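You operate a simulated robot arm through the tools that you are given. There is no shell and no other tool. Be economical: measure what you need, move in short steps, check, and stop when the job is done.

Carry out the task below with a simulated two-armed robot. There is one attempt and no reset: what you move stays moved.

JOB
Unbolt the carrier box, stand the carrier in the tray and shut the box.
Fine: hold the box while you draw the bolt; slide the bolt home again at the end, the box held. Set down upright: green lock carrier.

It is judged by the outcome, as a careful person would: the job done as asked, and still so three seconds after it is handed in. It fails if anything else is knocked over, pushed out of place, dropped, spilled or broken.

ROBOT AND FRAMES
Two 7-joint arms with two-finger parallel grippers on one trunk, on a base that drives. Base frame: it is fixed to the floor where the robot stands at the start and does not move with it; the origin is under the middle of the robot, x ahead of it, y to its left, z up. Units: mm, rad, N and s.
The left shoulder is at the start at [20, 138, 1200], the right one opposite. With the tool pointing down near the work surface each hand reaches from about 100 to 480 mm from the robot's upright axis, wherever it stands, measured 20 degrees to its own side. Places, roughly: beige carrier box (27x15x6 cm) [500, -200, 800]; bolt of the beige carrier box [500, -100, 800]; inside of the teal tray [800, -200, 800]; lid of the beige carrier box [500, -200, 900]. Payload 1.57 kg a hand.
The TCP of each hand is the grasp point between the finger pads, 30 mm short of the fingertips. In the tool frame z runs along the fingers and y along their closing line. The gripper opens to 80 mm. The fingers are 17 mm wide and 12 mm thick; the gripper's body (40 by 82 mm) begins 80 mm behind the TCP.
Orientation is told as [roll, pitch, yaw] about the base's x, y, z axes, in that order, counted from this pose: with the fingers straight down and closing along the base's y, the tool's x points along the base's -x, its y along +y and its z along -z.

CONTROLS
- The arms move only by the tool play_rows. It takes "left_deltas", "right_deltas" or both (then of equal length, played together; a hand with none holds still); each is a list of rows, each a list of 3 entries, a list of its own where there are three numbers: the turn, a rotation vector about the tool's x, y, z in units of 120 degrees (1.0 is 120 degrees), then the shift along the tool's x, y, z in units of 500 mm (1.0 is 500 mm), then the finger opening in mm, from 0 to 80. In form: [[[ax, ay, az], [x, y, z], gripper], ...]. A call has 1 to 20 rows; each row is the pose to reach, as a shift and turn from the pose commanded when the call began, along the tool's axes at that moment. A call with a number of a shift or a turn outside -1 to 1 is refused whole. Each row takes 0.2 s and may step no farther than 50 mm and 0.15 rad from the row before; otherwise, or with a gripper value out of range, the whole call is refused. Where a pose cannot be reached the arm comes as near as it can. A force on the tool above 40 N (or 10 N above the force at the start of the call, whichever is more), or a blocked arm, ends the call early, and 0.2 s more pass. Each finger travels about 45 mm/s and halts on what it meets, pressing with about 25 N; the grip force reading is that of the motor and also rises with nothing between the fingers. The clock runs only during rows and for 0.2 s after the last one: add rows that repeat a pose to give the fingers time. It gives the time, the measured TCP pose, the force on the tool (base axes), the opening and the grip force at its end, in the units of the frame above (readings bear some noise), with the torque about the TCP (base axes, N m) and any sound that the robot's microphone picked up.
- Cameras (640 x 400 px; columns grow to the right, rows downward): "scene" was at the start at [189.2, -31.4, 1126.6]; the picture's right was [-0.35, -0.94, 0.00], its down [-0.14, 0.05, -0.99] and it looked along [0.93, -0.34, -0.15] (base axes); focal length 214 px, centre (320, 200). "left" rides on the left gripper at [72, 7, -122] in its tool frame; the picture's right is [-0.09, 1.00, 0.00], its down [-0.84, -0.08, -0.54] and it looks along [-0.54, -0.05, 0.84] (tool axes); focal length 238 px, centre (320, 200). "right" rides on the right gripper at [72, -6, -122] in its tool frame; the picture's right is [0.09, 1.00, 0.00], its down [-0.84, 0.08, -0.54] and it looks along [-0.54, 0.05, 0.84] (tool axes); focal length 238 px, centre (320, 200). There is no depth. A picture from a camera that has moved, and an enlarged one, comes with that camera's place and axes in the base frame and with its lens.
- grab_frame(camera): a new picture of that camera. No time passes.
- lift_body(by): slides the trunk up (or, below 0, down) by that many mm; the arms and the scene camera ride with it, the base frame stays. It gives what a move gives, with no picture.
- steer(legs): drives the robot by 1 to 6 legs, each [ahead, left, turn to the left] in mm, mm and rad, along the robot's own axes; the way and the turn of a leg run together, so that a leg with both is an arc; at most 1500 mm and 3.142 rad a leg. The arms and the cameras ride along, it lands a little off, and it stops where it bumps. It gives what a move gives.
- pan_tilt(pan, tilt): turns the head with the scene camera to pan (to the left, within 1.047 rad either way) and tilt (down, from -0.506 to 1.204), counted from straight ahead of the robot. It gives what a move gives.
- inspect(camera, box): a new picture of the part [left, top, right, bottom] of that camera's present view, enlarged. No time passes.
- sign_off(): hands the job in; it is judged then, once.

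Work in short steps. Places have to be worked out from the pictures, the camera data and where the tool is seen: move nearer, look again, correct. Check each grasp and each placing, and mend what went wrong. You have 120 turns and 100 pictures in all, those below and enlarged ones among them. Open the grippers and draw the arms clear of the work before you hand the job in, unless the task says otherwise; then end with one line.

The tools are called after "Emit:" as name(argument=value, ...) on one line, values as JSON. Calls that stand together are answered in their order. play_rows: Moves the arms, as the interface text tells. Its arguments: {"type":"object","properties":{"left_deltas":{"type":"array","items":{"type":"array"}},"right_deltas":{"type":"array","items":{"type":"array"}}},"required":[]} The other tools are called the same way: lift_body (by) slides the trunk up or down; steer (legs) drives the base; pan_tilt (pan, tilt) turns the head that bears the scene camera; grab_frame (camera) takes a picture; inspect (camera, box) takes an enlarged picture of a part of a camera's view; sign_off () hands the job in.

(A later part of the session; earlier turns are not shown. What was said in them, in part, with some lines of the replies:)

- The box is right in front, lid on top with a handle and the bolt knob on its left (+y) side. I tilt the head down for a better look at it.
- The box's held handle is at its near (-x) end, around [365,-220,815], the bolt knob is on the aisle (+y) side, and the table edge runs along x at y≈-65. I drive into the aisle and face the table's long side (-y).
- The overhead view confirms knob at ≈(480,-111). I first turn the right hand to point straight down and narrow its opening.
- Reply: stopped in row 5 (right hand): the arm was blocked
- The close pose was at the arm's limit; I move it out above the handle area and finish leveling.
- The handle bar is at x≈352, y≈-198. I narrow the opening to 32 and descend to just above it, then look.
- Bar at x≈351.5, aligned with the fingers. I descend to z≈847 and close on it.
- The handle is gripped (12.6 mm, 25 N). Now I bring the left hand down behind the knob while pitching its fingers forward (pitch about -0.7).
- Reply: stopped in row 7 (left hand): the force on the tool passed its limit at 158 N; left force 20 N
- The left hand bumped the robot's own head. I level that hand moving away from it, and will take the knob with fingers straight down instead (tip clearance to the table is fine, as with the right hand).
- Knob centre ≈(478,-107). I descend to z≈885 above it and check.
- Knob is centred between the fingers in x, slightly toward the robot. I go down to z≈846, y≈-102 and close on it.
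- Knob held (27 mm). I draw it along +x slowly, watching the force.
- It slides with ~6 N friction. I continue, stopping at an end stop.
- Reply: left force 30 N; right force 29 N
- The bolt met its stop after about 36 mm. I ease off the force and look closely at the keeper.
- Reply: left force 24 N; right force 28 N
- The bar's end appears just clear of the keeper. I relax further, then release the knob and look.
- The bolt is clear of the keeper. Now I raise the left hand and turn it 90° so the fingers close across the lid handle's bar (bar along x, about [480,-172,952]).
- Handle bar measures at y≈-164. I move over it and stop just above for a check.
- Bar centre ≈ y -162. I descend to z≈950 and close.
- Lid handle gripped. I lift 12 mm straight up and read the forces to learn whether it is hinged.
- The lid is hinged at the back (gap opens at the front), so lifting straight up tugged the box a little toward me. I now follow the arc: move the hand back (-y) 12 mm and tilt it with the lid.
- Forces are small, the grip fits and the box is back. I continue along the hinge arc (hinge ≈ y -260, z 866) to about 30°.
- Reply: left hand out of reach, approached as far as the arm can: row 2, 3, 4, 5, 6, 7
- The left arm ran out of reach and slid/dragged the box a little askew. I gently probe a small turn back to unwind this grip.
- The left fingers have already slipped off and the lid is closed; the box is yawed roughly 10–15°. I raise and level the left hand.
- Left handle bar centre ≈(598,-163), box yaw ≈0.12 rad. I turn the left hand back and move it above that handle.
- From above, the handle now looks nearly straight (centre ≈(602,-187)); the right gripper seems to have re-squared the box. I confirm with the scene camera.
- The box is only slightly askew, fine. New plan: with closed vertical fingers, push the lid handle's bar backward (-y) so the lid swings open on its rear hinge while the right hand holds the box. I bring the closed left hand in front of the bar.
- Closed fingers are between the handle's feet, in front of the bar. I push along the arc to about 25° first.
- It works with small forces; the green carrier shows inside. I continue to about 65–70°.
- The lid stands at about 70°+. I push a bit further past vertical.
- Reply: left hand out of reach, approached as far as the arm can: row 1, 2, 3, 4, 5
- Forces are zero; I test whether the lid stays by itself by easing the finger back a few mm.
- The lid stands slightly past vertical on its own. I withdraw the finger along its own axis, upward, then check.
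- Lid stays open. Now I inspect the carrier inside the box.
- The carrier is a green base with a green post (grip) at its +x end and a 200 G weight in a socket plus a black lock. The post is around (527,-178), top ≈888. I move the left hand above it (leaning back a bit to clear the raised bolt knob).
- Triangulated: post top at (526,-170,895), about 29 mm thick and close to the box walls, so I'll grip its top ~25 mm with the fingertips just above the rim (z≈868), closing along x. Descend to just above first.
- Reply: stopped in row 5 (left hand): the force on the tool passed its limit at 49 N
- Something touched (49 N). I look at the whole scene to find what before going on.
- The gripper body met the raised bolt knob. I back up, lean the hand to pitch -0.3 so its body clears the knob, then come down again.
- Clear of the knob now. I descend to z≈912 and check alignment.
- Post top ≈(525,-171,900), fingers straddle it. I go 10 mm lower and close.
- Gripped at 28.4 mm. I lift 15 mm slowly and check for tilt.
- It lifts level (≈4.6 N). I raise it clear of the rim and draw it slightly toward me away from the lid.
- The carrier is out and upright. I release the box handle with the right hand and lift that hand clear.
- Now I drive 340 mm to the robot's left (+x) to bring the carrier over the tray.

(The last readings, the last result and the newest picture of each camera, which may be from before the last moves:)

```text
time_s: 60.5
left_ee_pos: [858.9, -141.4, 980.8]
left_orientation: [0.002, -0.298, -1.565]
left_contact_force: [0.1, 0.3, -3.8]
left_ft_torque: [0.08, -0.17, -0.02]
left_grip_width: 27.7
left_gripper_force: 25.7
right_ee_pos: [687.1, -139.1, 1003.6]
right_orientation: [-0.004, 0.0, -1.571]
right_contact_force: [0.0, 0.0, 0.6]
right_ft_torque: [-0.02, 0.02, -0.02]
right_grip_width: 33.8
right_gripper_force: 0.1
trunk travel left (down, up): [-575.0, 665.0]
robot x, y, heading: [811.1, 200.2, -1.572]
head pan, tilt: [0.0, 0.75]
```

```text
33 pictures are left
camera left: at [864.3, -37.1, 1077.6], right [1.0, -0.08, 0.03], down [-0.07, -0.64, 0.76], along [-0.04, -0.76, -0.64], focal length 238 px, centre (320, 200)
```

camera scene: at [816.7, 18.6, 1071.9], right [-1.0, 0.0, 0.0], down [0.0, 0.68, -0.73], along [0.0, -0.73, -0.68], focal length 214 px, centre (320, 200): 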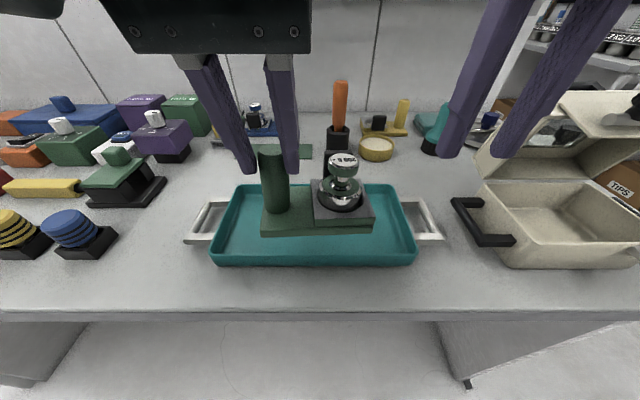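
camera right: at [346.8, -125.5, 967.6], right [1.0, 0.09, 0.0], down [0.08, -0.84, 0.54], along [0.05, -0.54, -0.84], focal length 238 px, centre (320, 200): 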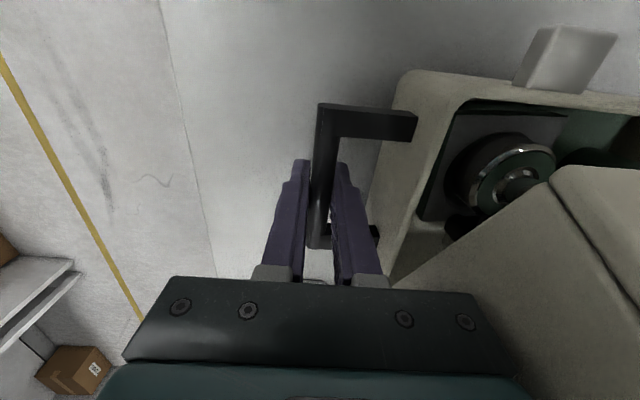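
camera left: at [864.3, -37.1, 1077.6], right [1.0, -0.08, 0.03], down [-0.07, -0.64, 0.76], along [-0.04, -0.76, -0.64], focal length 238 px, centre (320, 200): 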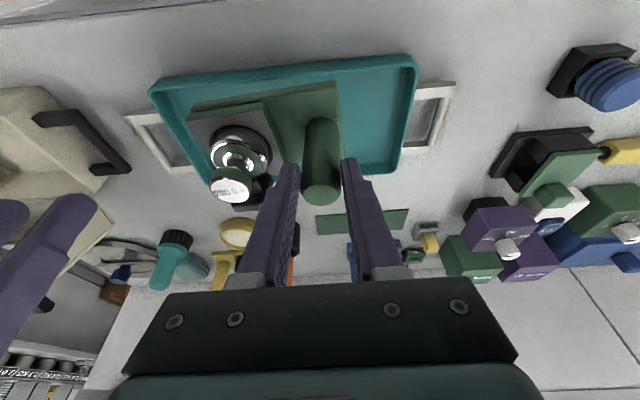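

Carrier spans x 763–877 with front edge at y≈-118; the tray's inside is roughly x 695–955, y -152…-265. I shift 50 mm back and lower to just above the tray floor.

Emit:
play_rows(left_deltas=[[[0, 0, 0], [-0.032, 0.004, 0.01], 10], [[0, 0, 0], [-0.064, 0.008, 0.02], 10], [[0, 0, 0], [-0.0955, 0.008, 0.0295], 10], [[0, 0, 0], [-0.0955, 0.008, 0.0295], 10], [[0, 0, 0], [-0.084, 0.008, 0.066], 10], [[0, 0, 0], [-0.073, 0.008, 0.102], 10], [[0, 0, 0], [-0.062, 0.008, 0.138], 10], [[0, 0, 0], [-0.0545, 0.008, 0.162], 10], [[0, 0, 0], [-0.0545, 0.008, 0.162], 10]])

Emit:
inspect(camera="scene", box=[180, 120, 450, 280])

Emit:
grab_frame(camera="left")

```text
time_s: 62.5
left_ee_pos: [866.2, -192.2, 909.2]
left_orientation: [0.0, -0.299, -1.563]
left_contact_force: [0.0, -0.7, -4.1]
left_ft_torque: [0.07, -0.22, -0.03]
left_grip_width: 27.4
left_gripper_force: 25.0
right_ee_pos: [685.9, -140.4, 1004.7]
right_orientation: [-0.003, -0.001, -1.571]
right_contact_force: [-0.3, -0.9, -0.6]
right_ft_torque: [0.01, 0.02, -0.02]
right_grip_width: 34.2
right_gripper_force: 0.0
trunk travel left (down, up): [-575.0, 665.0]
robot x, y, heading: [814.6, 197.4, -1.573]
head pan, tilt: [0.0, 0.75]
```

```text
2.37 times, centred on (315, 200) of scene
camera zoom: at [816.6, 18.6, 1071.9], right [-1.0, 0.0, 0.0], down [0.0, 0.68, -0.73], along [0.0, -0.73, -0.68], focal length 508 px, centre (332, 200)
```

zoom: 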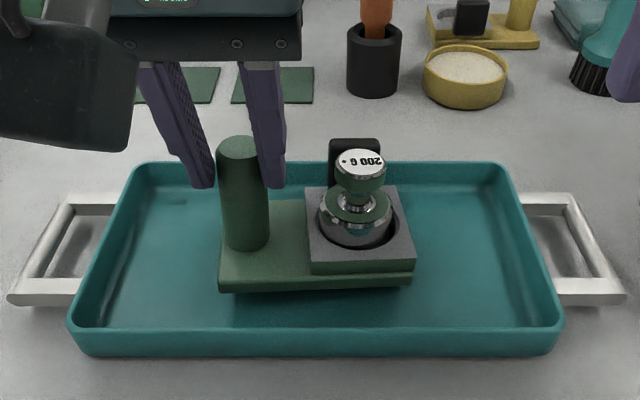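

```text
31 pictures are left
camera left: at [870.7, -87.3, 1007.0], right [1.0, -0.08, 0.03], down [-0.07, -0.64, 0.76], along [-0.04, -0.76, -0.64], focal length 238 px, centre (320, 200)
```

left: 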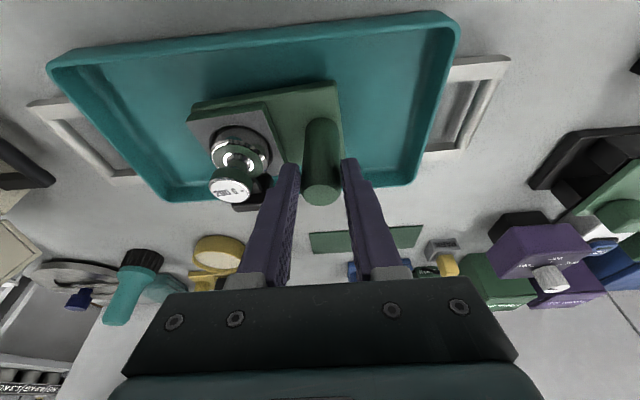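

The carrier is a bit close to the tray's back wall, so I shift it 10 mm toward me and lower about 8 mm.

Emit:
play_rows(left_deltas=[[[0, 0, 0], [0.01, 0, -0.003], 10], [[0, 0, 0], [0.0191, 0, -0.0059], 10], [[0, 0, 0], [0.0203, 0, -0.0021], 10], [[0, 0, 0], [0.0215, 0, 0.0017], 10], [[0, 0, 0], [0.0227, 0, 0.0055], 10], [[0, 0, 0], [0.0238, 0, 0.0094], 10], [[0, 0, 0], [0.0238, 0, 0.0094], 10]])

Emit:
inspect(camera="scene", box=[180, 120, 450, 280])

```text
time_s: 64.1
left_ee_pos: [864.7, -182.4, 905.4]
left_orientation: [0.002, -0.299, -1.565]
left_contact_force: [1.3, 1.0, 1.1]
left_ft_torque: [-0.14, 0.09, 0.0]
left_grip_width: 27.6
left_gripper_force: 25.3
right_ee_pos: [687.0, -139.8, 1003.6]
right_orientation: [-0.002, -0.001, -1.572]
right_contact_force: [-0.1, 0.2, 0.0]
right_ft_torque: [0.02, -0.01, -0.01]
right_grip_width: 34.4
right_gripper_force: 0.2
trunk travel left (down, up): [-575.0, 665.0]
robot x, y, heading: [817.2, 199.4, -1.57]
head pan, tilt: [0.0, 0.75]
```

```text
2.37 times, centred on (315, 200) of scene
camera zoom: at [816.8, 18.4, 1072.0], right [-1.0, 0.0, 0.0], down [0.0, 0.68, -0.73], along [0.0, -0.73, -0.68], focal length 508 px, centre (332, 200)
```

zoom: 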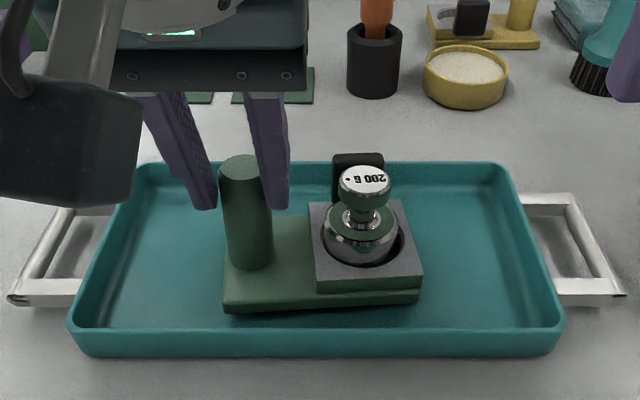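

The force shows it is resting on the tray floor. I open the fingers and rise.

Emit:
play_rows(left_deltas=[[[0, 0, 0], [0, 0, 0], 30], [[0, 0, 0], [0, 0, 0], 34], [[0, 0, 0], [0, 0, 0], 40], [[0, 0, 0], [0, 0, 0], 44]])

Emit:
inspect(camera="scene", box=[180, 120, 450, 280])

```text
time_s: 65.1
left_ee_pos: [862.8, -183.1, 904.2]
left_orientation: [0.002, -0.3, -1.565]
left_contact_force: [0.3, 0.3, 1.0]
left_ft_torque: [-0.01, 0.02, 0.02]
left_grip_width: 44.1
left_gripper_force: 0.1
right_ee_pos: [686.3, -140.0, 1003.5]
right_orientation: [-0.003, -0.002, -1.57]
right_contact_force: [0.0, 0.7, -0.1]
right_ft_torque: [0.01, -0.01, -0.05]
right_grip_width: 33.8
right_gripper_force: 0.2
trunk travel left (down, up): [-575.0, 665.0]
robot x, y, heading: [814.8, 199.2, -1.572]
head pan, tilt: [0.0, 0.75]
```

```text
2.37 times, centred on (315, 200) of scene
camera zoom: at [816.6, 18.4, 1072.0], right [-1.0, 0.0, 0.0], down [0.0, 0.68, -0.73], along [0.0, -0.73, -0.68], focal length 508 px, centre (332, 200)
```

zoom: 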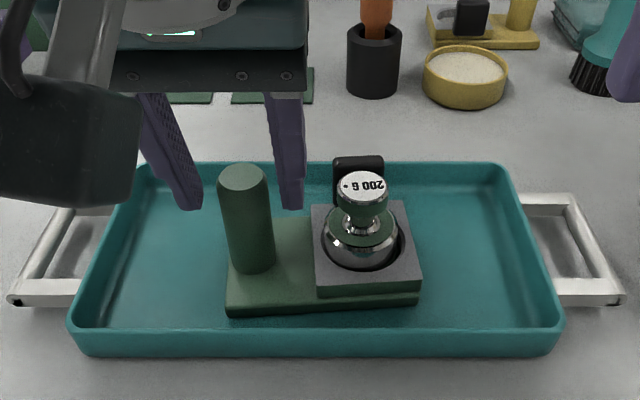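

The carrier stands in the tray. I raise the left hand clear.

Emit:
play_rows(left_deltas=[[[0, 0, 0], [-0.018, 0, -0.057], 44], [[0, 0, 0], [-0.041, 0, -0.134], 44], [[0, 0, 0], [-0.065, 0, -0.21], 44], [[0, 0.06, 0], [-0.07, 0, -0.25], 30], [[0, 0.12, 0], [-0.07, 0, -0.25], 15], [[0, 0.142, 0], [-0.07, 0, -0.25], 0], [[0, 0.142, 0], [-0.07, 0, -0.25], 0]])

Emit:
steer(legs=[[0, -335, 0]])

Emit:
grab_frame(camera="scene")

Emit:
grab_frame(camera="left")

```text
time_s: 66.7
left_ee_pos: [864.5, -179.8, 1034.5]
left_orientation: [0.0, 0.0, -1.563]
left_contact_force: [0.2, 0.4, 0.2]
left_ft_torque: [0.02, -0.01, -0.01]
left_grip_width: 0.0
left_gripper_force: 21.0
right_ee_pos: [687.3, -139.3, 1003.6]
right_orientation: [-0.003, 0.0, -1.572]
right_contact_force: [-0.4, -0.3, 0.1]
right_ft_torque: [0.02, 0.01, 0.0]
right_grip_width: 33.7
right_gripper_force: 0.0
trunk travel left (down, up): [-575.0, 665.0]
robot x, y, heading: [817.5, 197.0, -1.572]
head pan, tilt: [0.0, 0.75]
```

```text
time_s: 68.9
left_ee_pos: [528.5, -178.6, 1032.7]
left_orientation: [0.003, -0.002, -1.561]
left_contact_force: [0.0, -0.7, 0.1]
left_ft_torque: [0.0, 0.01, 0.01]
left_grip_width: 0.0
left_gripper_force: 21.4
right_ee_pos: [351.5, -140.3, 1003.9]
right_orientation: [-0.003, 0.0, -1.568]
right_contact_force: [-0.1, 0.1, -0.4]
right_ft_torque: [0.03, 0.01, -0.01]
right_grip_width: 33.7
right_gripper_force: 0.1
trunk travel left (down, up): [-575.0, 665.0]
robot x, y, heading: [480.1, 197.4, -1.57]
head pan, tilt: [0.0, 0.75]
```

```text
28 pictures are left
camera scene: at [481.7, 18.5, 1072.0], right [-1.0, 0.0, 0.0], down [0.0, 0.68, -0.73], along [0.0, -0.73, -0.68], focal length 214 px, centre (320, 200)
```

scene: 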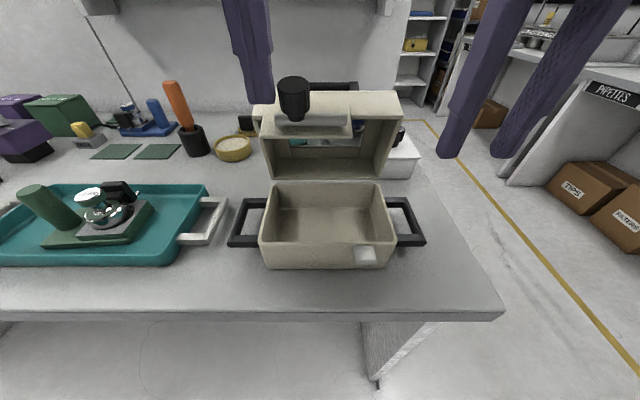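

```text
27 pictures are left
camera left: at [534.8, -107.0, 1156.7], right [1.0, -0.08, 0.0], down [-0.07, -0.84, 0.54], along [-0.04, -0.54, -0.84], focal length 238 px, centre (320, 200)
```

left: 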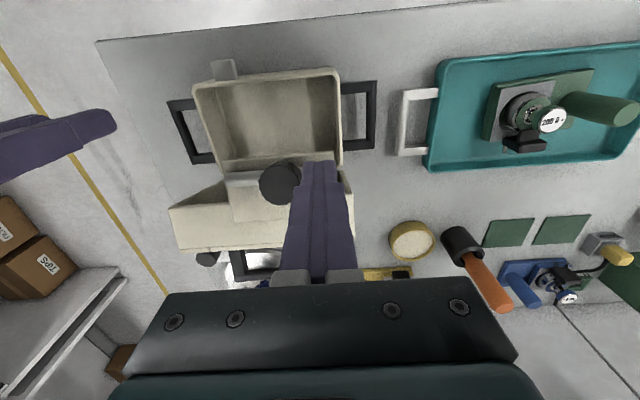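

Carrier stands safely in the tray. The lid rests at ≈72° (friction hinge), knob tip at ≈(504,-178,1021); box front is now y≈-132. First I re-grip the box handle with the right hand; I look with its camera.

Emit:
grab_frame(camera="right")

```text
26 pictures are left
camera right: at [347.3, -67.8, 1126.7], right [1.0, 0.09, 0.0], down [0.08, -0.84, 0.54], along [0.05, -0.54, -0.84], focal length 238 px, centre (320, 200)
```

right: 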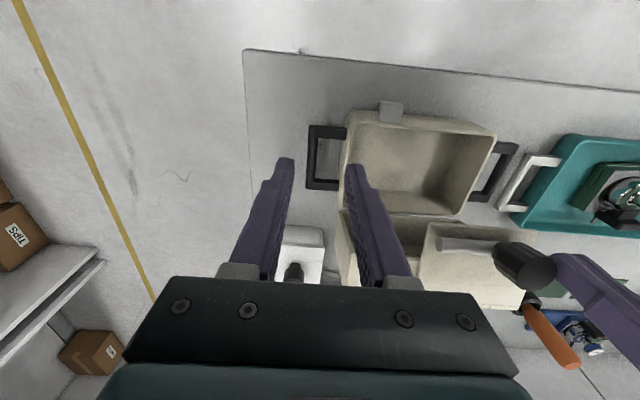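

Handle bar centre ≈(350,-187). I descend with the right hand and grip it.

Emit:
play_rows(right_deltas=[[[0, 0, 0], [-0.05, -0.002, 0.04], 32], [[0, 0, 0], [-0.094, -0.003, 0.1], 32], [[0, 0, 0], [-0.094, -0.003, 0.18], 32], [[0, 0, 0], [-0.094, -0.003, 0.26], 32], [[0, 0, 0], [-0.094, -0.003, 0.316], 32], [[0, 0, 0], [-0.094, -0.003, 0.316], 20], [[0, 0, 0], [-0.094, -0.003, 0.316], 5], [[0, 0, 0], [-0.094, -0.003, 0.316], 5]])

Emit:
grab_frame(camera="scene")

```text
time_s: 70.7
left_ee_pos: [529.8, -179.2, 1032.6]
left_orientation: [0.0, -0.002, -1.562]
left_contact_force: [3.0, 0.3, 1.2]
left_ft_torque: [0.04, -0.07, 0.01]
left_grip_width: 0.1
left_gripper_force: 21.6
right_ee_pos: [349.6, -186.6, 843.8]
right_orientation: [-0.005, 0.002, -1.569]
right_contact_force: [-5.5, 0.0, -0.2]
right_ft_torque: [0.03, 0.06, -0.05]
right_grip_width: 12.7
right_gripper_force: 24.9
trunk travel left (down, up): [-575.0, 665.0]
robot x, y, heading: [479.4, 201.5, -1.569]
head pan, tilt: [0.0, 0.75]
```

```text
25 pictures are left
camera scene: at [481.6, 18.6, 1071.9], right [-1.0, 0.0, 0.0], down [0.0, 0.68, -0.73], along [0.0, -0.73, -0.68], focal length 214 px, centre (320, 200)
```

scene: 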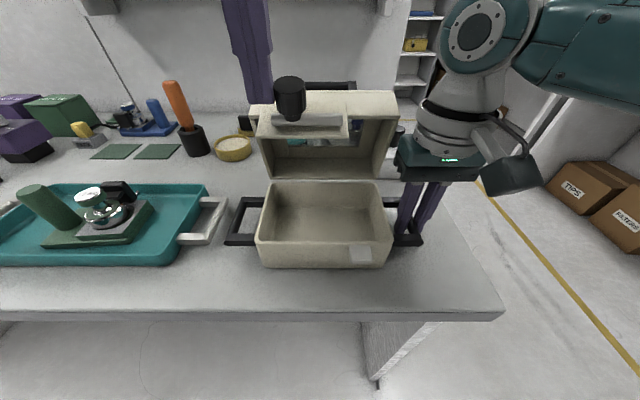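

The box is held. The left finger lightly touches the knob, so I raise the left hand, open it and centre it over the knob (x≈508).

Emit:
play_rows(left_deltas=[[[0, 0, 0], [0, 0.006, -0.04], 0], [[0, 0, 0], [0, 0.006, -0.09], 10], [[0, 0, 0], [0, -0.02, -0.09], 25], [[0, 0, 0], [0, -0.042, -0.09], 40], [[0, 0, 0], [0, -0.042, -0.09], 50], [[0, 0, 0], [0, -0.042, -0.09], 50]])

Emit:
grab_frame(camera="left")

Emit:
inspect(camera="scene", box=[220, 40, 420, 190])

```text
time_s: 72.1
left_ee_pos: [507.8, -179.3, 1077.7]
left_orientation: [0.002, -0.002, -1.563]
left_contact_force: [-0.5, 1.1, -0.2]
left_ft_torque: [0.02, 0.0, -0.01]
left_grip_width: 49.9
left_gripper_force: 0.0
right_ee_pos: [350.7, -187.4, 843.8]
right_orientation: [-0.004, 0.002, -1.569]
right_contact_force: [0.7, 0.0, -0.4]
right_ft_torque: [0.04, -0.02, 0.07]
right_grip_width: 12.6
right_gripper_force: 25.4
trunk travel left (down, up): [-575.0, 665.0]
robot x, y, heading: [479.0, 200.0, -1.572]
head pan, tilt: [0.0, 0.75]
```

```text
24 pictures are left
camera left: at [512.5, -107.2, 1201.5], right [1.0, -0.08, 0.0], down [-0.07, -0.84, 0.54], along [-0.04, -0.54, -0.84], focal length 238 px, centre (320, 200)
```

left: 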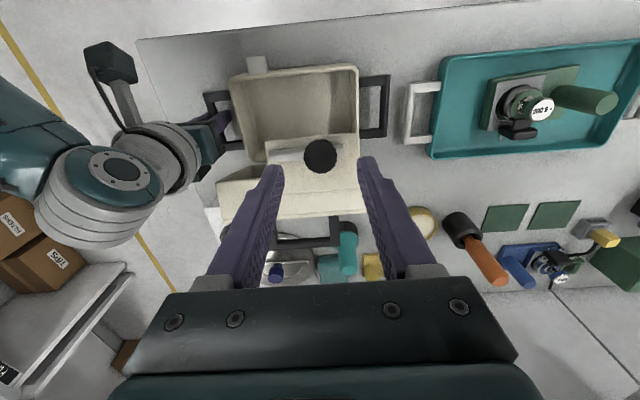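

```text
2.67 times, centred on (320, 115) of scene
camera zoom: at [481.9, 18.6, 1071.9], right [-1.0, 0.0, 0.0], down [0.0, 0.68, -0.73], along [0.0, -0.73, -0.68], focal length 572 px, centre (320, 427)
```

zoom: 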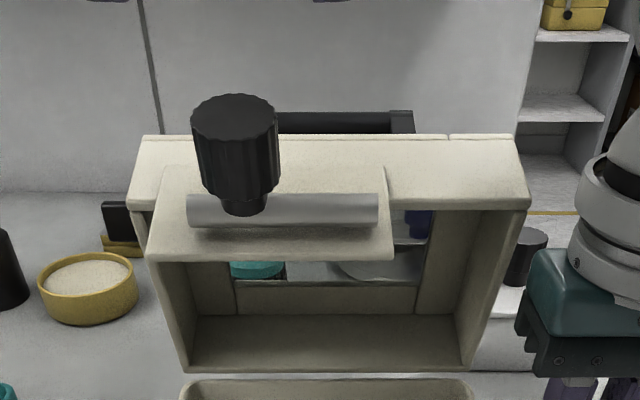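

Knob is centred. I lean the hand to match the knob's tilt, descend so the fingertips stay just above the bolt bar, and grip.

Emit:
play_rows(left_deltas=[[[0, -0.06, 0], [0.001, -0.001, 0.03], 50], [[0, -0.119, 0], [0.002, -0.001, 0.07], 50], [[0, -0.119, 0], [0.002, -0.001, 0.103], 50], [[0, -0.119, 0], [0.002, -0.001, 0.103], 40], [[0, -0.119, 0], [0.002, -0.001, 0.103], 30], [[0, -0.119, 0], [0.002, -0.001, 0.103], 15], [[0, -0.119, 0], [0.002, -0.001, 0.103], 15]])

Emit:
inspect(camera="scene", box=[220, 40, 420, 190])

```text
time_s: 73.7
left_ee_pos: [508.0, -180.0, 1026.6]
left_orientation: [0.001, -0.253, -1.563]
left_contact_force: [-4.9, -1.1, 0.3]
left_ft_torque: [-0.05, 0.33, -0.1]
left_grip_width: 27.1
left_gripper_force: 25.1
right_ee_pos: [350.1, -187.0, 844.9]
right_orientation: [-0.001, -0.001, -1.566]
right_contact_force: [2.9, 0.2, 1.0]
right_ft_torque: [0.14, -0.02, 0.07]
right_grip_width: 12.4
right_gripper_force: 25.1
trunk travel left (down, up): [-575.0, 665.0]
robot x, y, heading: [476.4, 201.6, -1.57]
head pan, tilt: [0.0, 0.75]
```

```text
2.67 times, centred on (320, 115) of scene
camera zoom: at [481.6, 18.4, 1071.9], right [-1.0, 0.0, 0.0], down [0.0, 0.68, -0.73], along [0.0, -0.73, -0.68], focal length 572 px, centre (320, 427)
```

zoom: 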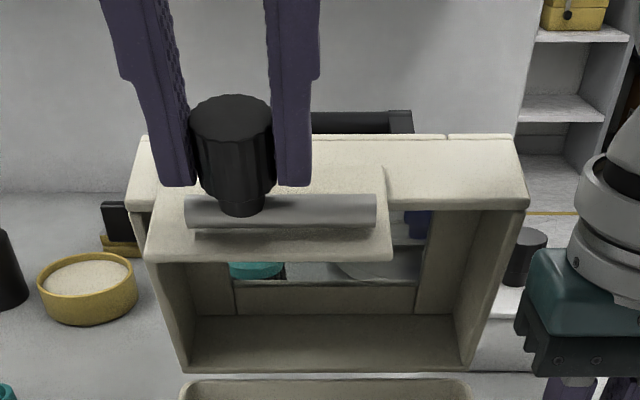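

Knob gripped. I swing the lid closed along its hinge arc, letting the knob pivot between the pads; first half now.

Emit:
play_rows(left_deltas=[[[0, 0, 0], [0.0275, 0, 0.0062], 15], [[0, 0, 0], [0.0544, 0, 0.0142], 15], [[0, 0, 0], [0.08, 0, 0.0248], 15], [[0, 0, 0], [0.1044, 0, 0.0372], 15], [[0, 0, 0], [0.1278, 0, 0.052], 15], [[0, 0, 0], [0.1496, 0, 0.0686], 15], [[0, 0, 0], [0.1496, 0, 0.0686], 15]])

Emit:
grab_frame(camera="scene")

```text
time_s: 75.3
left_ee_pos: [508.0, -114.2, 975.5]
left_orientation: [0.0, -0.254, -1.56]
left_contact_force: [-6.3, -10.7, 5.9]
left_ft_torque: [-0.35, 0.0, -0.04]
left_grip_width: 26.9
left_gripper_force: 25.1
right_ee_pos: [352.0, -186.8, 845.3]
right_orientation: [0.002, -0.002, -1.568]
right_contact_force: [6.5, 9.1, 9.6]
right_ft_torque: [-1.11, -1.87, 0.84]
right_grip_width: 12.5
right_gripper_force: 25.2
trunk travel left (down, up): [-575.0, 665.0]
robot x, y, heading: [479.5, 197.2, -1.569]
head pan, tilt: [0.0, 0.75]
```

```text
21 pictures are left
camera scene: at [482.0, 17.7, 1072.2], right [-1.0, 0.0, 0.0], down [0.0, 0.68, -0.73], along [0.0, -0.73, -0.68], focal length 214 px, centre (320, 200)
```

scene: 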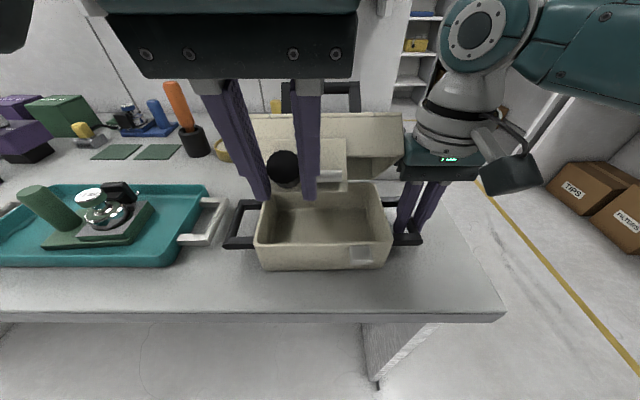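

The lid follows; force is moderate, so I tighten the radius slightly and continue nearly to closed, straightening the hand.

Emit:
play_rows(left_deltas=[[[0, 0, 0], [0.015, 0, 0.022], 15], [[0, 0, 0], [0.0316, 0, 0.0452], 15], [[0, 0, 0], [0.048, 0, 0.066], 15], [[0, 0, 0], [0.0624, 0, 0.0886], 15], [[0, 0.03, 0], [0.0745, 0, 0.1125], 15], [[0, 0.06, 0], [0.083, 0, 0.137], 15], [[0, 0.095, 0], [0.089, 0, 0.161], 15], [[0, 0.095, 0], [0.089, 0, 0.161], 15]])

Emit:
grab_frame(camera="scene")

Emit:
grab_frame(camera="right")

```text
time_s: 77.1
left_ee_pos: [508.5, -91.9, 886.9]
left_orientation: [0.0, -0.051, -1.567]
left_contact_force: [7.1, 19.3, 20.4]
left_ft_torque: [-2.31, 0.68, -0.04]
left_grip_width: 15.2
left_gripper_force: 0.0
right_ee_pos: [349.7, -186.1, 845.0]
right_orientation: [-0.006, -0.002, -1.574]
right_contact_force: [-5.7, -14.4, 0.6]
right_ft_torque: [-0.2, -1.98, -1.04]
right_grip_width: 12.6
right_gripper_force: 25.1
trunk travel left (down, up): [-575.0, 665.0]
robot x, y, heading: [480.2, 202.5, -1.569]
head pan, tilt: [0.0, 0.75]
```

```text
20 pictures are left
camera scene: at [482.3, 18.5, 1072.1], right [-1.0, 0.0, 0.0], down [0.0, 0.68, -0.73], along [0.0, -0.73, -0.68], focal length 214 px, centre (320, 200)
```

scene: 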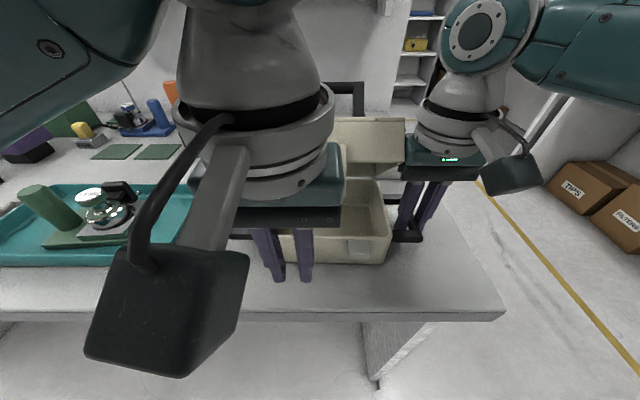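

```text
19 pictures are left
camera right: at [345.5, -114.8, 967.4], right [1.0, 0.09, -0.01], down [0.08, -0.84, 0.54], along [0.04, -0.54, -0.84], focal length 238 px, centre (320, 200)
```

right: 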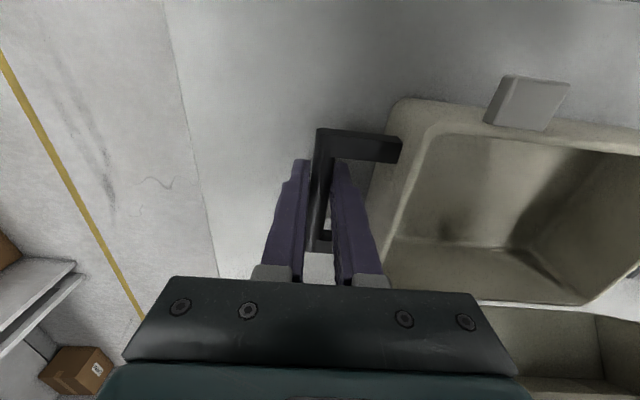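

The knob slipped out of the pads partway; the lid stands at ~55–60° and the hand presses it. I raise the left hand away, then I'll pull the lid's handle bar forward from behind with closed fingers (reverse of opening).

Emit:
play_rows(left_deltas=[[[0, 0, 0], [0.008, 0, -0.03], 10], [[0, 0, 0], [0.008, 0, -0.08], 0], [[0, 0, 0], [0.0, 0, -0.14], 0], [[0, 0, 0], [-0.03, 0, -0.2], 0], [[0, 0, 0], [-0.06, -0.02, -0.28], 0], [[0, 0, 0], [-0.1, -0.05, -0.36], 0], [[0, 0, 0], [-0.1, -0.05, -0.36], 0]])

Emit:
grab_frame(camera="scene")

Emit:
grab_frame(camera="left")

```text
time_s: 78.0
left_ee_pos: [510.1, -93.8, 955.1]
left_orientation: [0.013, -0.058, -1.55]
left_contact_force: [0.1, -6.8, -12.8]
left_ft_torque: [-0.32, -0.1, 0.06]
left_grip_width: 0.1
left_gripper_force: 21.0
right_ee_pos: [349.7, -187.1, 845.4]
right_orientation: [-0.002, 0.0, -1.569]
right_contact_force: [0.4, -2.1, 1.0]
right_ft_torque: [-0.07, -0.56, -0.4]
right_grip_width: 12.8
right_gripper_force: 25.0
trunk travel left (down, up): [-575.0, 665.0]
robot x, y, heading: [481.1, 201.0, -1.575]
head pan, tilt: [0.0, 0.75]
stopped in row 4 (left hand): the force on the tool passed its limit at 60 N (the readings are from after the stop); the commanded pose is now the measured one
```

```text
18 pictures are left
camera scene: at [482.0, 17.6, 1073.1], right [-1.0, 0.0, 0.0], down [0.0, 0.67, -0.74], along [0.0, -0.74, -0.67], focal length 214 px, centre (320, 200)
```

scene: 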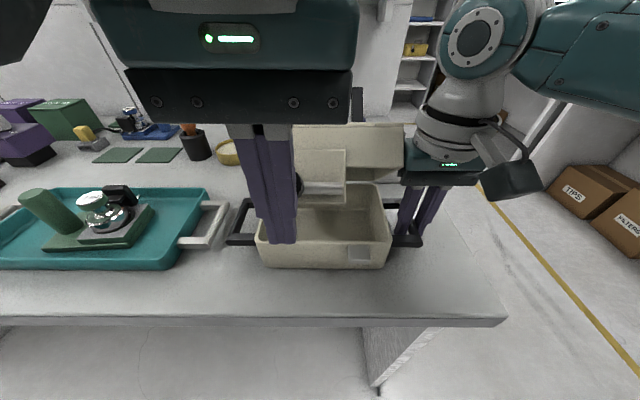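

```text
17 pictures are left
camera left: at [512.9, -14.6, 1075.0], right [1.0, -0.07, 0.02], down [-0.07, -0.81, 0.59], along [-0.03, -0.59, -0.81], focal length 238 px, centre (320, 200)
```

left: 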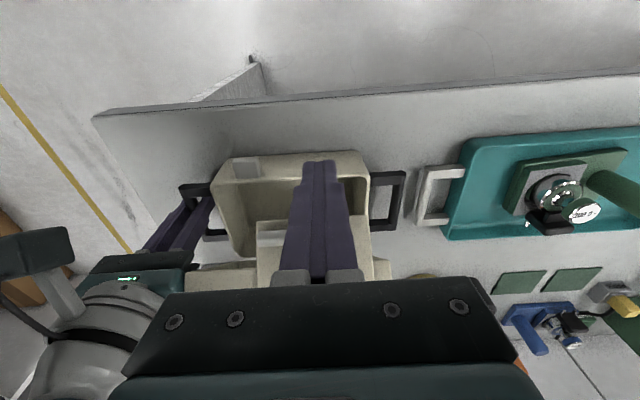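

The hand's camera bumped the head again; I slide sideways (+x) off the knob, then go back and up over the lid.

Emit:
play_rows(left_deltas=[[[0, 0, 0], [-0.004, 0.045, 0.0], 0], [[0, 0, 0], [-0.008, 0.09, 0.0], 0], [[0, 0, 0], [-0.06, 0.09, -0.03], 0], [[0, 0, 0], [-0.11, 0.09, -0.09], 0], [[0, 0, 0], [-0.16, 0.09, -0.17], 0], [[0, 0, 0], [-0.22, 0.09, -0.25], 0], [[0, 0, 0], [-0.28, 0.02, -0.25], 0], [[0, 0, 0], [-0.33, -0.05, -0.25], 0], [[0, 0, 0], [-0.36, -0.06, -0.25], 0], [[0, 0, 0], [-0.36, -0.06, -0.25], 0]])

Emit:
grab_frame(camera="scene")

Emit:
grab_frame(camera="left")

```text
time_s: 80.4
left_ee_pos: [492.7, -235.0, 1052.8]
left_orientation: [0.015, 0.009, -1.552]
left_contact_force: [-0.1, -0.5, 0.0]
left_ft_torque: [-0.01, 0.02, -0.05]
left_grip_width: 0.0
left_gripper_force: 21.6
left hand out of reach, approached as far as the arm can: row 8, 9, 10
right_ee_pos: [350.9, -186.3, 845.2]
right_orientation: [-0.004, 0.001, -1.568]
right_contact_force: [-0.1, 0.3, 0.9]
right_ft_torque: [-0.17, -0.16, -0.12]
right_grip_width: 12.6
right_gripper_force: 24.9
trunk travel left (down, up): [-575.0, 665.0]
robot x, y, heading: [481.1, 200.6, -1.571]
head pan, tilt: [0.0, 0.75]
stopped in row 10 (left hand): the arm was blocked; the commanded pose is now the measured one
```

```text
16 pictures are left
camera scene: at [481.8, 18.4, 1071.9], right [-1.0, 0.0, 0.0], down [0.0, 0.68, -0.73], along [0.0, -0.73, -0.68], focal length 214 px, centre (320, 200)
```

scene: 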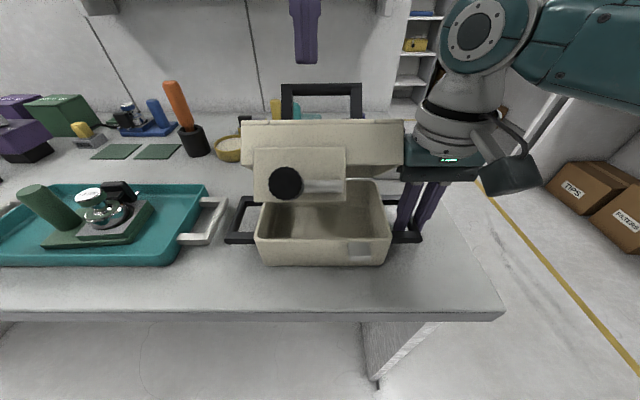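

```text
15 pictures are left
camera left: at [495.6, -164.6, 1177.0], right [1.0, -0.08, 0.01], down [-0.07, -0.84, 0.53], along [-0.03, -0.53, -0.85], focal length 238 px, centre (320, 200)
```

left: 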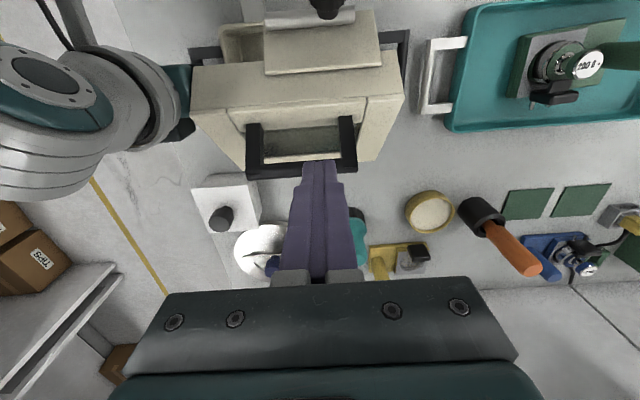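

Now the lid is at ≈45° with its bar at (475,-242,996). I tilt the fingers forward, reach past the bar, then descend behind it.

Emit:
play_rows(left_deltas=[[[0, -0.06, 0], [0, -0.012, 0], 0], [[0, -0.12, 0.005], [-0.02, -0.024, 0], 0], [[0, -0.12, 0.01], [-0.05, -0.024, 0], 0], [[0, -0.12, 0.01], [-0.078, -0.024, 0], 0], [[0, -0.12, 0.01], [-0.078, -0.024, 0.04], 0], [[0, -0.12, 0.01], [-0.078, -0.024, 0.09], 0], [[0, -0.12, 0.01], [-0.078, -0.024, 0.1], 0]])

Emit:
grab_frame(camera="left")

```text
time_s: 82.0
left_ee_pos: [481.6, -274.7, 1002.8]
left_orientation: [0.015, -0.245, -1.579]
left_contact_force: [-0.2, 0.3, -0.5]
left_ft_torque: [-0.02, 0.02, 0.03]
left_grip_width: 0.0
left_gripper_force: 20.9
right_ee_pos: [350.1, -185.4, 844.2]
right_orientation: [-0.003, 0.001, -1.568]
right_contact_force: [0.5, -0.8, 0.5]
right_ft_torque: [-0.19, -0.12, -0.05]
right_grip_width: 12.6
right_gripper_force: 24.9
trunk travel left (down, up): [-575.0, 665.0]
robot x, y, heading: [474.4, 197.7, -1.567]
head pan, tilt: [0.0, 0.75]
```

```text
14 pictures are left
camera left: at [486.8, -174.8, 1105.1], right [1.0, -0.09, 0.04], down [-0.09, -0.68, 0.73], along [-0.04, -0.73, -0.69], focal length 238 px, centre (320, 200)
```

left: 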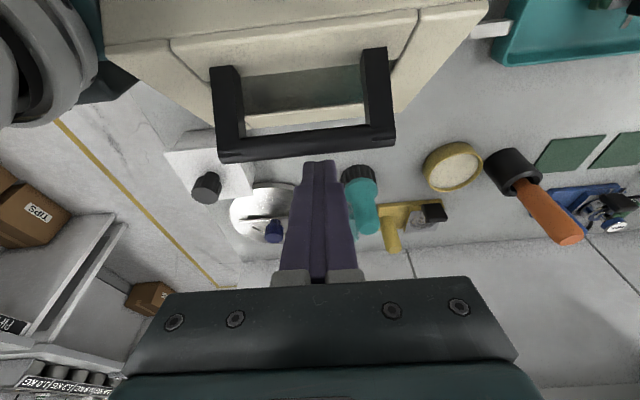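

Fingers are just behind the bar. I pull it forward along the arc to about θ≈0.2 rad.

Emit:
play_rows(left_deltas=[[[0, 0, 0], [0.036, 0, -0.003], 0], [[0, 0, 0], [0.061, 0, -0.006], 0], [[0, 0, 0], [0.086, 0, -0.008], 0], [[0, 0, 0], [0.113, 0, -0.006], 0], [[0, 0, 0], [0.139, 0, -0.002], 0], [[0, 0, 0], [0.164, 0, 0.004], 0], [[0, 0, 0], [0.188, 0, 0.012], 0], [[0, 0, 0], [0.188, 0, 0.012], 0]])

Emit:
grab_frame(camera="scene")

```text
time_s: 83.8
left_ee_pos: [483.1, -186.1, 974.8]
left_orientation: [0.016, -0.246, -1.578]
left_contact_force: [-0.2, 0.5, -0.4]
left_ft_torque: [-0.01, 0.01, 0.01]
left_grip_width: 0.1
left_gripper_force: 21.0
right_ee_pos: [349.8, -186.4, 844.5]
right_orientation: [-0.005, 0.002, -1.571]
right_contact_force: [0.0, -0.1, -0.2]
right_ft_torque: [-0.1, 0.01, -0.02]
right_grip_width: 12.7
right_gripper_force: 25.0
trunk travel left (down, up): [-575.0, 665.0]
robot x, y, heading: [478.0, 202.2, -1.571]
head pan, tilt: [0.0, 0.75]
```

```text
13 pictures are left
camera scene: at [481.8, 18.4, 1071.9], right [-1.0, 0.0, 0.0], down [0.0, 0.68, -0.73], along [0.0, -0.73, -0.68], focal length 214 px, centre (320, 200)
```

scene: 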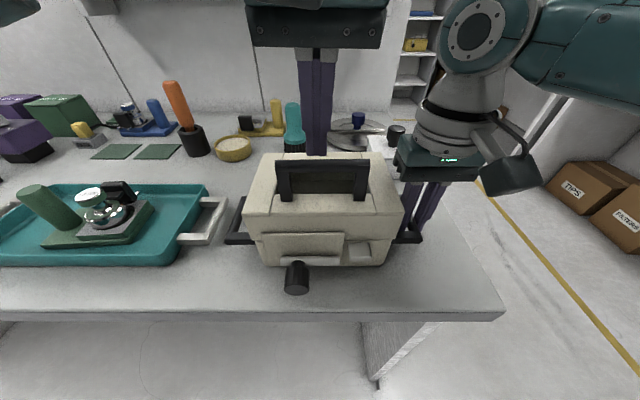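

The lid has closed. I check the seam closely.

Emit:
inspect(camera="scene", box=[220, 140, 440, 310])

```text
2.35 times, centred on (330, 225) of scene
camera zoom: at [481.8, 18.4, 1071.9], right [-1.0, 0.0, 0.0], down [0.0, 0.68, -0.73], along [0.0, -0.73, -0.68], focal length 505 px, centre (296, 141)
```

zoom: 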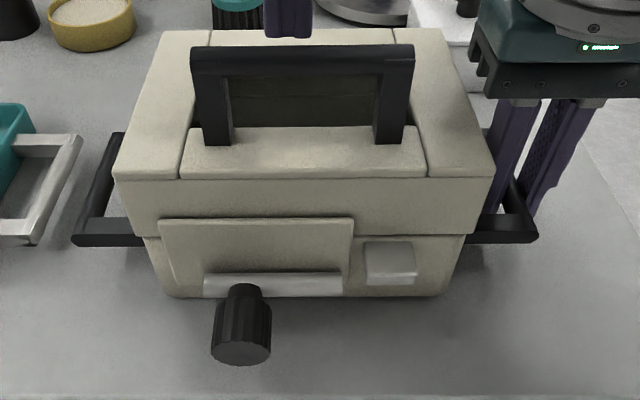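

Lid fully shut. Now I lift the left hand away and bring it, open and level, above the knob at about (507,-98).

Emit:
play_rows(left_deltas=[[[0, 0, 0], [-0.017, 0, -0.068], 0], [[0, 0.02, 0], [-0.034, 0, -0.136], 15], [[0, 0.055, 0], [0.02, 0.02, -0.15], 30], [[0, 0.09, 0], [0.07, 0.04, -0.16], 45], [[0, 0.1175, 0], [0.102, 0.05, -0.17], 52], [[0, 0.1175, 0], [0.102, 0.05, -0.17], 52]])

Emit:
grab_frame(camera="left")

```text
time_s: 85.2
left_ee_pos: [506.9, -113.6, 1047.5]
left_orientation: [0.016, 0.005, -1.575]
left_contact_force: [-0.3, 0.8, 0.7]
left_ft_torque: [0.01, -0.04, 0.01]
left_grip_width: 51.9
left_gripper_force: 0.0
right_ee_pos: [350.6, -187.3, 845.3]
right_orientation: [-0.003, 0.001, -1.571]
right_contact_force: [0.0, 0.1, -0.1]
right_ft_torque: [0.05, 0.01, -0.03]
right_grip_width: 12.6
right_gripper_force: 25.0
trunk travel left (down, up): [-575.0, 665.0]
robot x, y, heading: [478.1, 198.0, -1.567]
head pan, tilt: [0.0, 0.75]
```

```text
11 pictures are left
camera left: at [511.3, -42.3, 1170.8], right [1.0, -0.09, 0.02], down [-0.09, -0.84, 0.54], along [-0.04, -0.54, -0.84], focal length 238 px, centre (320, 200)
```

left: 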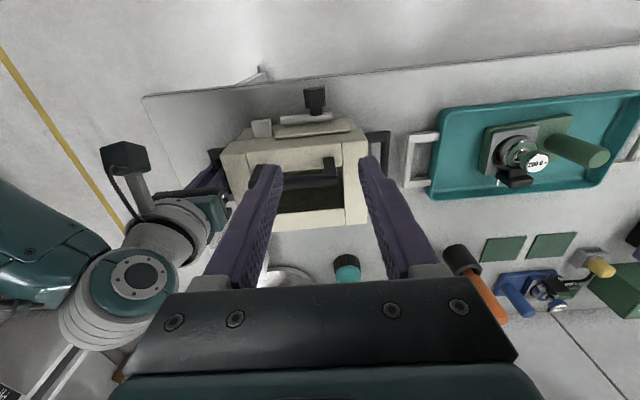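

Knob centre ≈(505,-97). I descend to z≈895, shift forward over it, then lower and grip.

Emit:
play_rows(left_deltas=[[[0, 0, 0], [0, -0.002, 0.08], 52], [[0, 0, 0], [0, -0.002, 0.16], 52], [[0, 0, 0], [0, -0.002, 0.24], 52], [[0, 0, 0], [0, -0.002, 0.305], 52], [[0, 0, 0], [0.033, -0.002, 0.305], 52], [[0, 0, 0], [0.033, -0.002, 0.36], 52], [[0, 0, 0], [0.033, -0.002, 0.403], 52], [[0, 0, 0], [0.033, -0.002, 0.403], 52]])

Emit:
grab_frame(camera="left")

```text
time_s: 87.0
left_ee_pos: [509.4, -97.7, 844.8]
left_orientation: [0.015, 0.001, -1.574]
left_contact_force: [-0.9, 0.2, 0.4]
left_ft_torque: [0.03, 0.02, 0.0]
left_grip_width: 51.9
left_gripper_force: 0.0
right_ee_pos: [350.7, -186.3, 844.7]
right_orientation: [-0.004, 0.001, -1.571]
right_contact_force: [-0.6, -0.3, -0.9]
right_ft_torque: [-0.01, 0.0, -0.07]
right_grip_width: 12.3
right_gripper_force: 25.2
trunk travel left (down, up): [-575.0, 665.0]
robot x, y, heading: [478.6, 202.1, -1.569]
head pan, tilt: [0.0, 0.75]
```

```text
10 pictures are left
camera left: at [514.0, -25.9, 968.3], right [1.0, -0.1, 0.01], down [-0.09, -0.84, 0.54], along [-0.04, -0.54, -0.84], focal length 238 px, centre (320, 200)
```

left: 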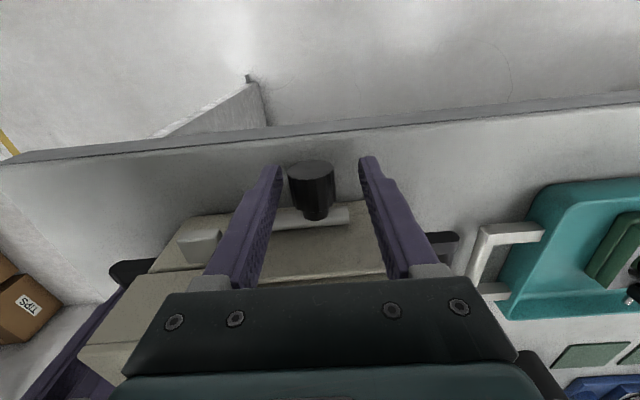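

Knob sits ~5 mm to the -x side of centre; I re-centre and close.

Emit:
play_rows(left_deltas=[[[0, 0, 0], [0, -0.01, 0.0], 52], [[0, 0, 0], [0, -0.01, 0.0], 40], [[0, 0, 0], [0, -0.01, 0.0], 30], [[0, 0, 0], [0, -0.01, 0.0], 15], [[0, 0, 0], [0, -0.01, 0.0], 15]])

```text
time_s: 88.2
left_ee_pos: [504.5, -97.9, 844.5]
left_orientation: [0.014, 0.001, -1.573]
left_contact_force: [0.5, -1.0, -0.4]
left_ft_torque: [0.05, -0.06, 0.4]
left_grip_width: 26.6
left_gripper_force: 25.4
right_ee_pos: [350.6, -185.9, 843.7]
right_orientation: [-0.004, 0.001, -1.571]
right_contact_force: [-0.1, 0.6, -0.2]
right_ft_torque: [-0.24, 0.01, -0.08]
right_grip_width: 12.4
right_gripper_force: 25.1
trunk travel left (down, up): [-575.0, 665.0]
robot x, y, heading: [482.3, 202.2, -1.565]
head pan, tilt: [0.0, 0.75]
```

Knob gripped. I slide the bolt home along -x toward its original place (x≈478).

Emit:
play_rows(left_deltas=[[[0, 0, 0], [0, -0.01, 0], 15], [[0, 0, 0], [0, -0.02, 0], 15], [[0, 0, 0], [0, -0.03, 0], 15], [[0, 0, 0], [0, -0.04, 0], 15], [[0, 0, 0], [0, -0.048, 0], 15], [[0, 0, 0], [0, -0.056, 0], 15], [[0, 0, 0], [0, -0.056, 0], 15]])

Emit:
inspect(camera="right", box=[440, 0, 640, 160])

```text
time_s: 89.8
left_ee_pos: [476.5, -98.8, 844.8]
left_orientation: [0.016, 0.0, -1.574]
left_contact_force: [10.3, 5.6, 17.4]
left_ft_torque: [-0.25, -0.09, 0.43]
left_grip_width: 26.8
left_gripper_force: 25.0
right_ee_pos: [350.0, -185.7, 846.2]
right_orientation: [-0.006, 0.002, -1.569]
right_contact_force: [-10.3, -3.9, -3.6]
right_ft_torque: [-0.43, 0.08, -0.01]
right_grip_width: 12.3
right_gripper_force: 25.5
trunk travel left (down, up): [-575.0, 665.0]
robot x, y, heading: [477.7, 200.5, -1.572]
head pan, tilt: [0.0, 0.75]
```

```text
2.50 times, centred on (540, 80) of right
camera zoom: at [345.6, -114.5, 967.4], right [1.0, 0.09, -0.01], down [0.08, -0.84, 0.54], along [0.05, -0.54, -0.84], focal length 596 px, centre (-230, 500)
```

zoom: 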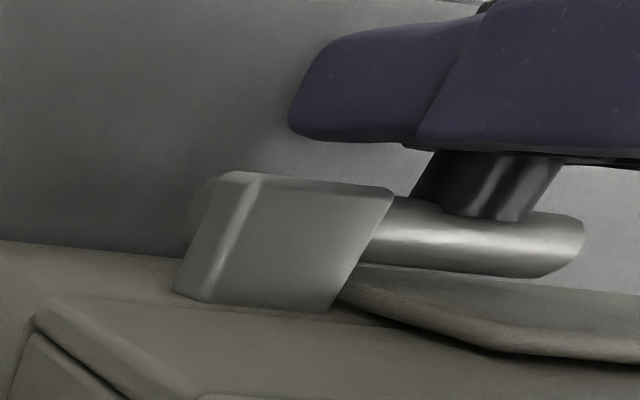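

The bolt has gone ~28 mm in. I press a few mm further to feel its end stop.

Emit:
play_rows(left_deltas=[[[0, 0, 0], [0, -0.006, -0.002], 15], [[0, 0, 0], [0, -0.012, -0.004], 15], [[0, 0, 0], [0, -0.016, -0.006], 15], [[0, 0, 0], [0, -0.016, -0.006], 15]])

```text
time_s: 90.8
left_ee_pos: [471.1, -97.4, 844.5]
left_orientation: [0.027, 0.01, -1.571]
left_contact_force: [28.5, 12.1, -0.5]
left_ft_torque: [0.03, -0.22, 0.67]
left_grip_width: 27.4
left_gripper_force: 25.1
right_ee_pos: [347.5, -187.7, 845.0]
right_orientation: [-0.012, -0.003, -1.572]
right_contact_force: [-28.6, -12.3, 0.5]
right_ft_torque: [0.25, 0.16, 0.5]
right_grip_width: 12.9
right_gripper_force: 24.7
trunk travel left (down, up): [-575.0, 665.0]
robot x, y, heading: [479.8, 200.6, -1.569]
head pan, tilt: [0.0, 0.75]
```

End stop reached. I relax the push, open the left hand and lift it away, then look.

Emit:
play_rows(left_deltas=[[[0, 0, 0], [0, 0.006, 0], 15], [[0, 0, 0], [0, 0.006, 0], 30], [[0, 0, 0], [0, 0.006, 0], 45], [[0, 0, 0], [0, 0.006, 0], 52], [[0, 0, 0], [-0.004, 0.006, -0.06], 52], [[0, 0, 0], [-0.01, 0.006, -0.14], 52], [[0, 0, 0], [-0.014, 0.006, -0.22], 52], [[0, 0, 0], [-0.03, 0.006, -0.3], 52], [[0, 0, 0], [-0.05, 0.006, -0.38], 52], [[0, 0, 0], [-0.05, 0.006, -0.38], 52]])

Emit:
inspect(camera="scene", box=[220, 140, 440, 310])

```text
time_s: 93.0
left_ee_pos: [468.3, -125.2, 1038.2]
left_orientation: [0.016, 0.001, -1.573]
left_contact_force: [0.9, 0.5, 1.0]
left_ft_torque: [0.04, 0.0, -0.02]
left_grip_width: 52.1
left_gripper_force: 0.0
right_ee_pos: [350.7, -186.8, 844.4]
right_orientation: [-0.001, 0.002, -1.568]
right_contact_force: [0.5, 0.2, -2.0]
right_ft_torque: [-0.1, -0.02, 0.14]
right_grip_width: 12.7
right_gripper_force: 25.4
trunk travel left (down, up): [-575.0, 665.0]
robot x, y, heading: [479.5, 199.2, -1.567]
head pan, tilt: [0.0, 0.75]
```

```text
2.35 times, centred on (330, 225) of scene
camera zoom: at [481.8, 18.6, 1071.9], right [-1.0, 0.0, 0.0], down [0.0, 0.68, -0.73], along [0.0, -0.73, -0.68], focal length 505 px, centre (296, 141)
```

zoom: 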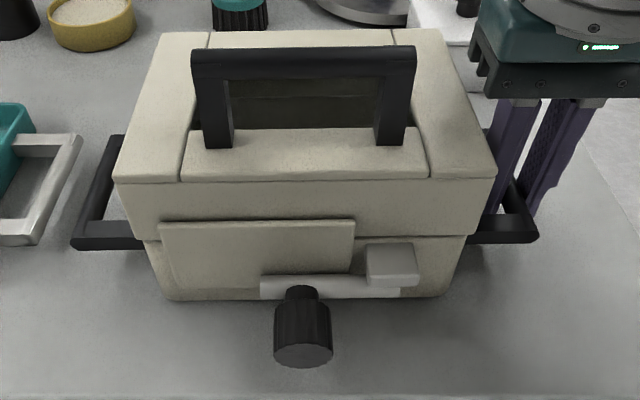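

Bolt is home just as at the start. I release the right hand and raise it clear.

Emit:
play_rows(right_deltas=[[[0, 0, 0], [0, 0, 0], 25], [[0, 0, 0], [0, 0, 0], 34], [[0, 0, 0], [0, 0, -0.06], 34], [[0, 0, 0], [0, 0, -0.14], 34], [[0, 0, 0], [0, 0, -0.22], 34], [[0, 0, 0], [0.05, -0.03, -0.3], 34], [[0, 0, 0], [0.1, -0.06, -0.34], 34], [[0, 0, 0], [0.1, -0.06, -0.34], 34]])

Emit:
grab_frame(camera="scene")

Emit:
inspect(camera="scene", box=[0, 150, 240, 290])

```text
time_s: 94.8
left_ee_pos: [468.5, -125.7, 1036.6]
left_orientation: [0.016, 0.002, -1.575]
left_contact_force: [0.2, 0.1, -0.1]
left_ft_torque: [0.03, -0.03, 0.02]
left_grip_width: 52.3
left_gripper_force: 0.0
right_ee_pos: [319.2, -135.7, 1017.1]
right_orientation: [-0.003, 0.001, -1.569]
right_contact_force: [0.1, 0.0, -0.5]
right_ft_torque: [-0.01, 0.01, 0.02]
right_grip_width: 34.1
right_gripper_force: 0.0
trunk travel left (down, up): [-575.0, 665.0]
robot x, y, heading: [477.9, 199.5, -1.572]
head pan, tilt: [0.0, 0.75]
```

```text
7 pictures are left
camera scene: at [481.8, 18.4, 1071.9], right [-1.0, 0.0, 0.0], down [0.0, 0.68, -0.73], along [0.0, -0.73, -0.68], focal length 214 px, centre (320, 200)
```

scene: 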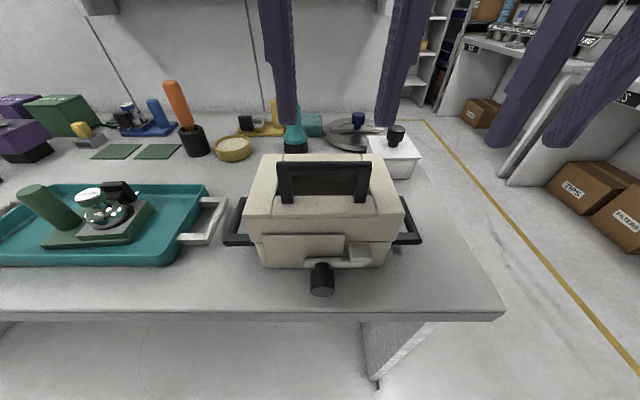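

```text
2.67 times, centred on (120, 220) of scene
camera zoom: at [481.8, 18.4, 1071.9], right [-1.0, 0.0, 0.0], down [0.0, 0.68, -0.73], along [0.0, -0.73, -0.68], focal length 572 px, centre (853, 147)
```

zoom: 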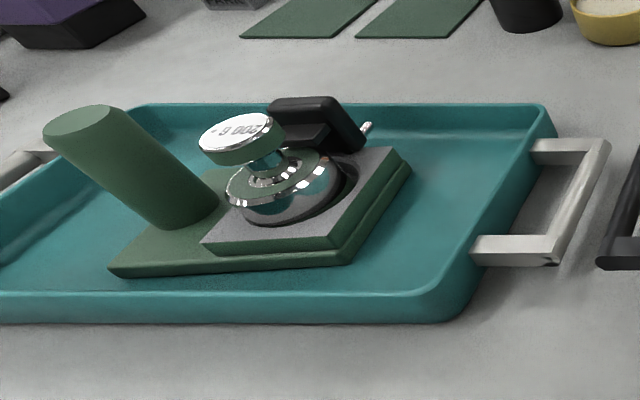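

The carrier stands flat in the tray, the box is shut and bolted, and nothing else moved. I back the robot off a little so both arms are clear.

Emit:
steer(legs=[[-120, 0, 0]])

Emit:
grab_frame(camera="scene")

```text
time_s: 96.1
left_ee_pos: [468.6, -6.7, 1037.8]
left_orientation: [0.016, 0.003, -1.571]
left_contact_force: [0.0, -0.4, 0.1]
left_ft_torque: [-0.03, -0.01, -0.02]
left_grip_width: 51.9
left_gripper_force: 0.0
right_ee_pos: [320.0, -17.6, 1016.0]
right_orientation: [-0.002, 0.001, -1.567]
right_contact_force: [0.9, 0.0, 0.7]
right_ft_torque: [0.02, -0.01, 0.01]
right_grip_width: 33.8
right_gripper_force: 0.1
trunk travel left (down, up): [-575.0, 665.0]
robot x, y, heading: [480.5, 318.5, -1.566]
head pan, tilt: [0.0, 0.75]
```

```text
5 pictures are left
camera scene: at [482.0, 137.9, 1071.9], right [-1.0, 0.0, 0.0], down [0.0, 0.68, -0.73], along [0.0, -0.73, -0.68], focal length 214 px, centre (320, 200)
```

scene: 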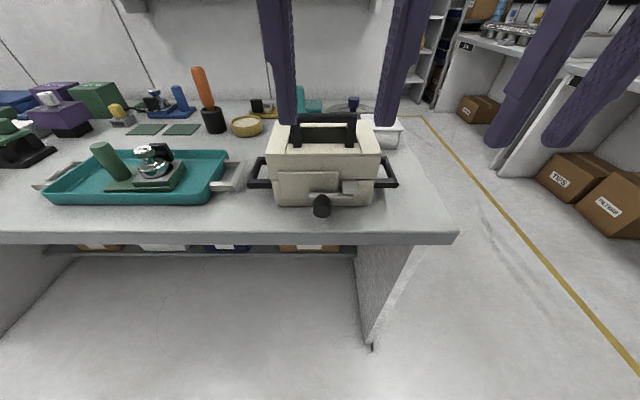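

Everything is in place; I hand the job in.

Emit:
sign_off()

```text
The job is handed in.
```

The job is done and handed in: the green lock carrier stands upright in the teal tray, and the box is shut with its bolt slid home. The right hand held the box for both bolt moves. The box now sits about 12 mm nearer the aisle than at the start, because the first try at opening the lid pulled it. On the way to closed, the lid slipped from the left hand once, and it closed the last part of the way by itself.
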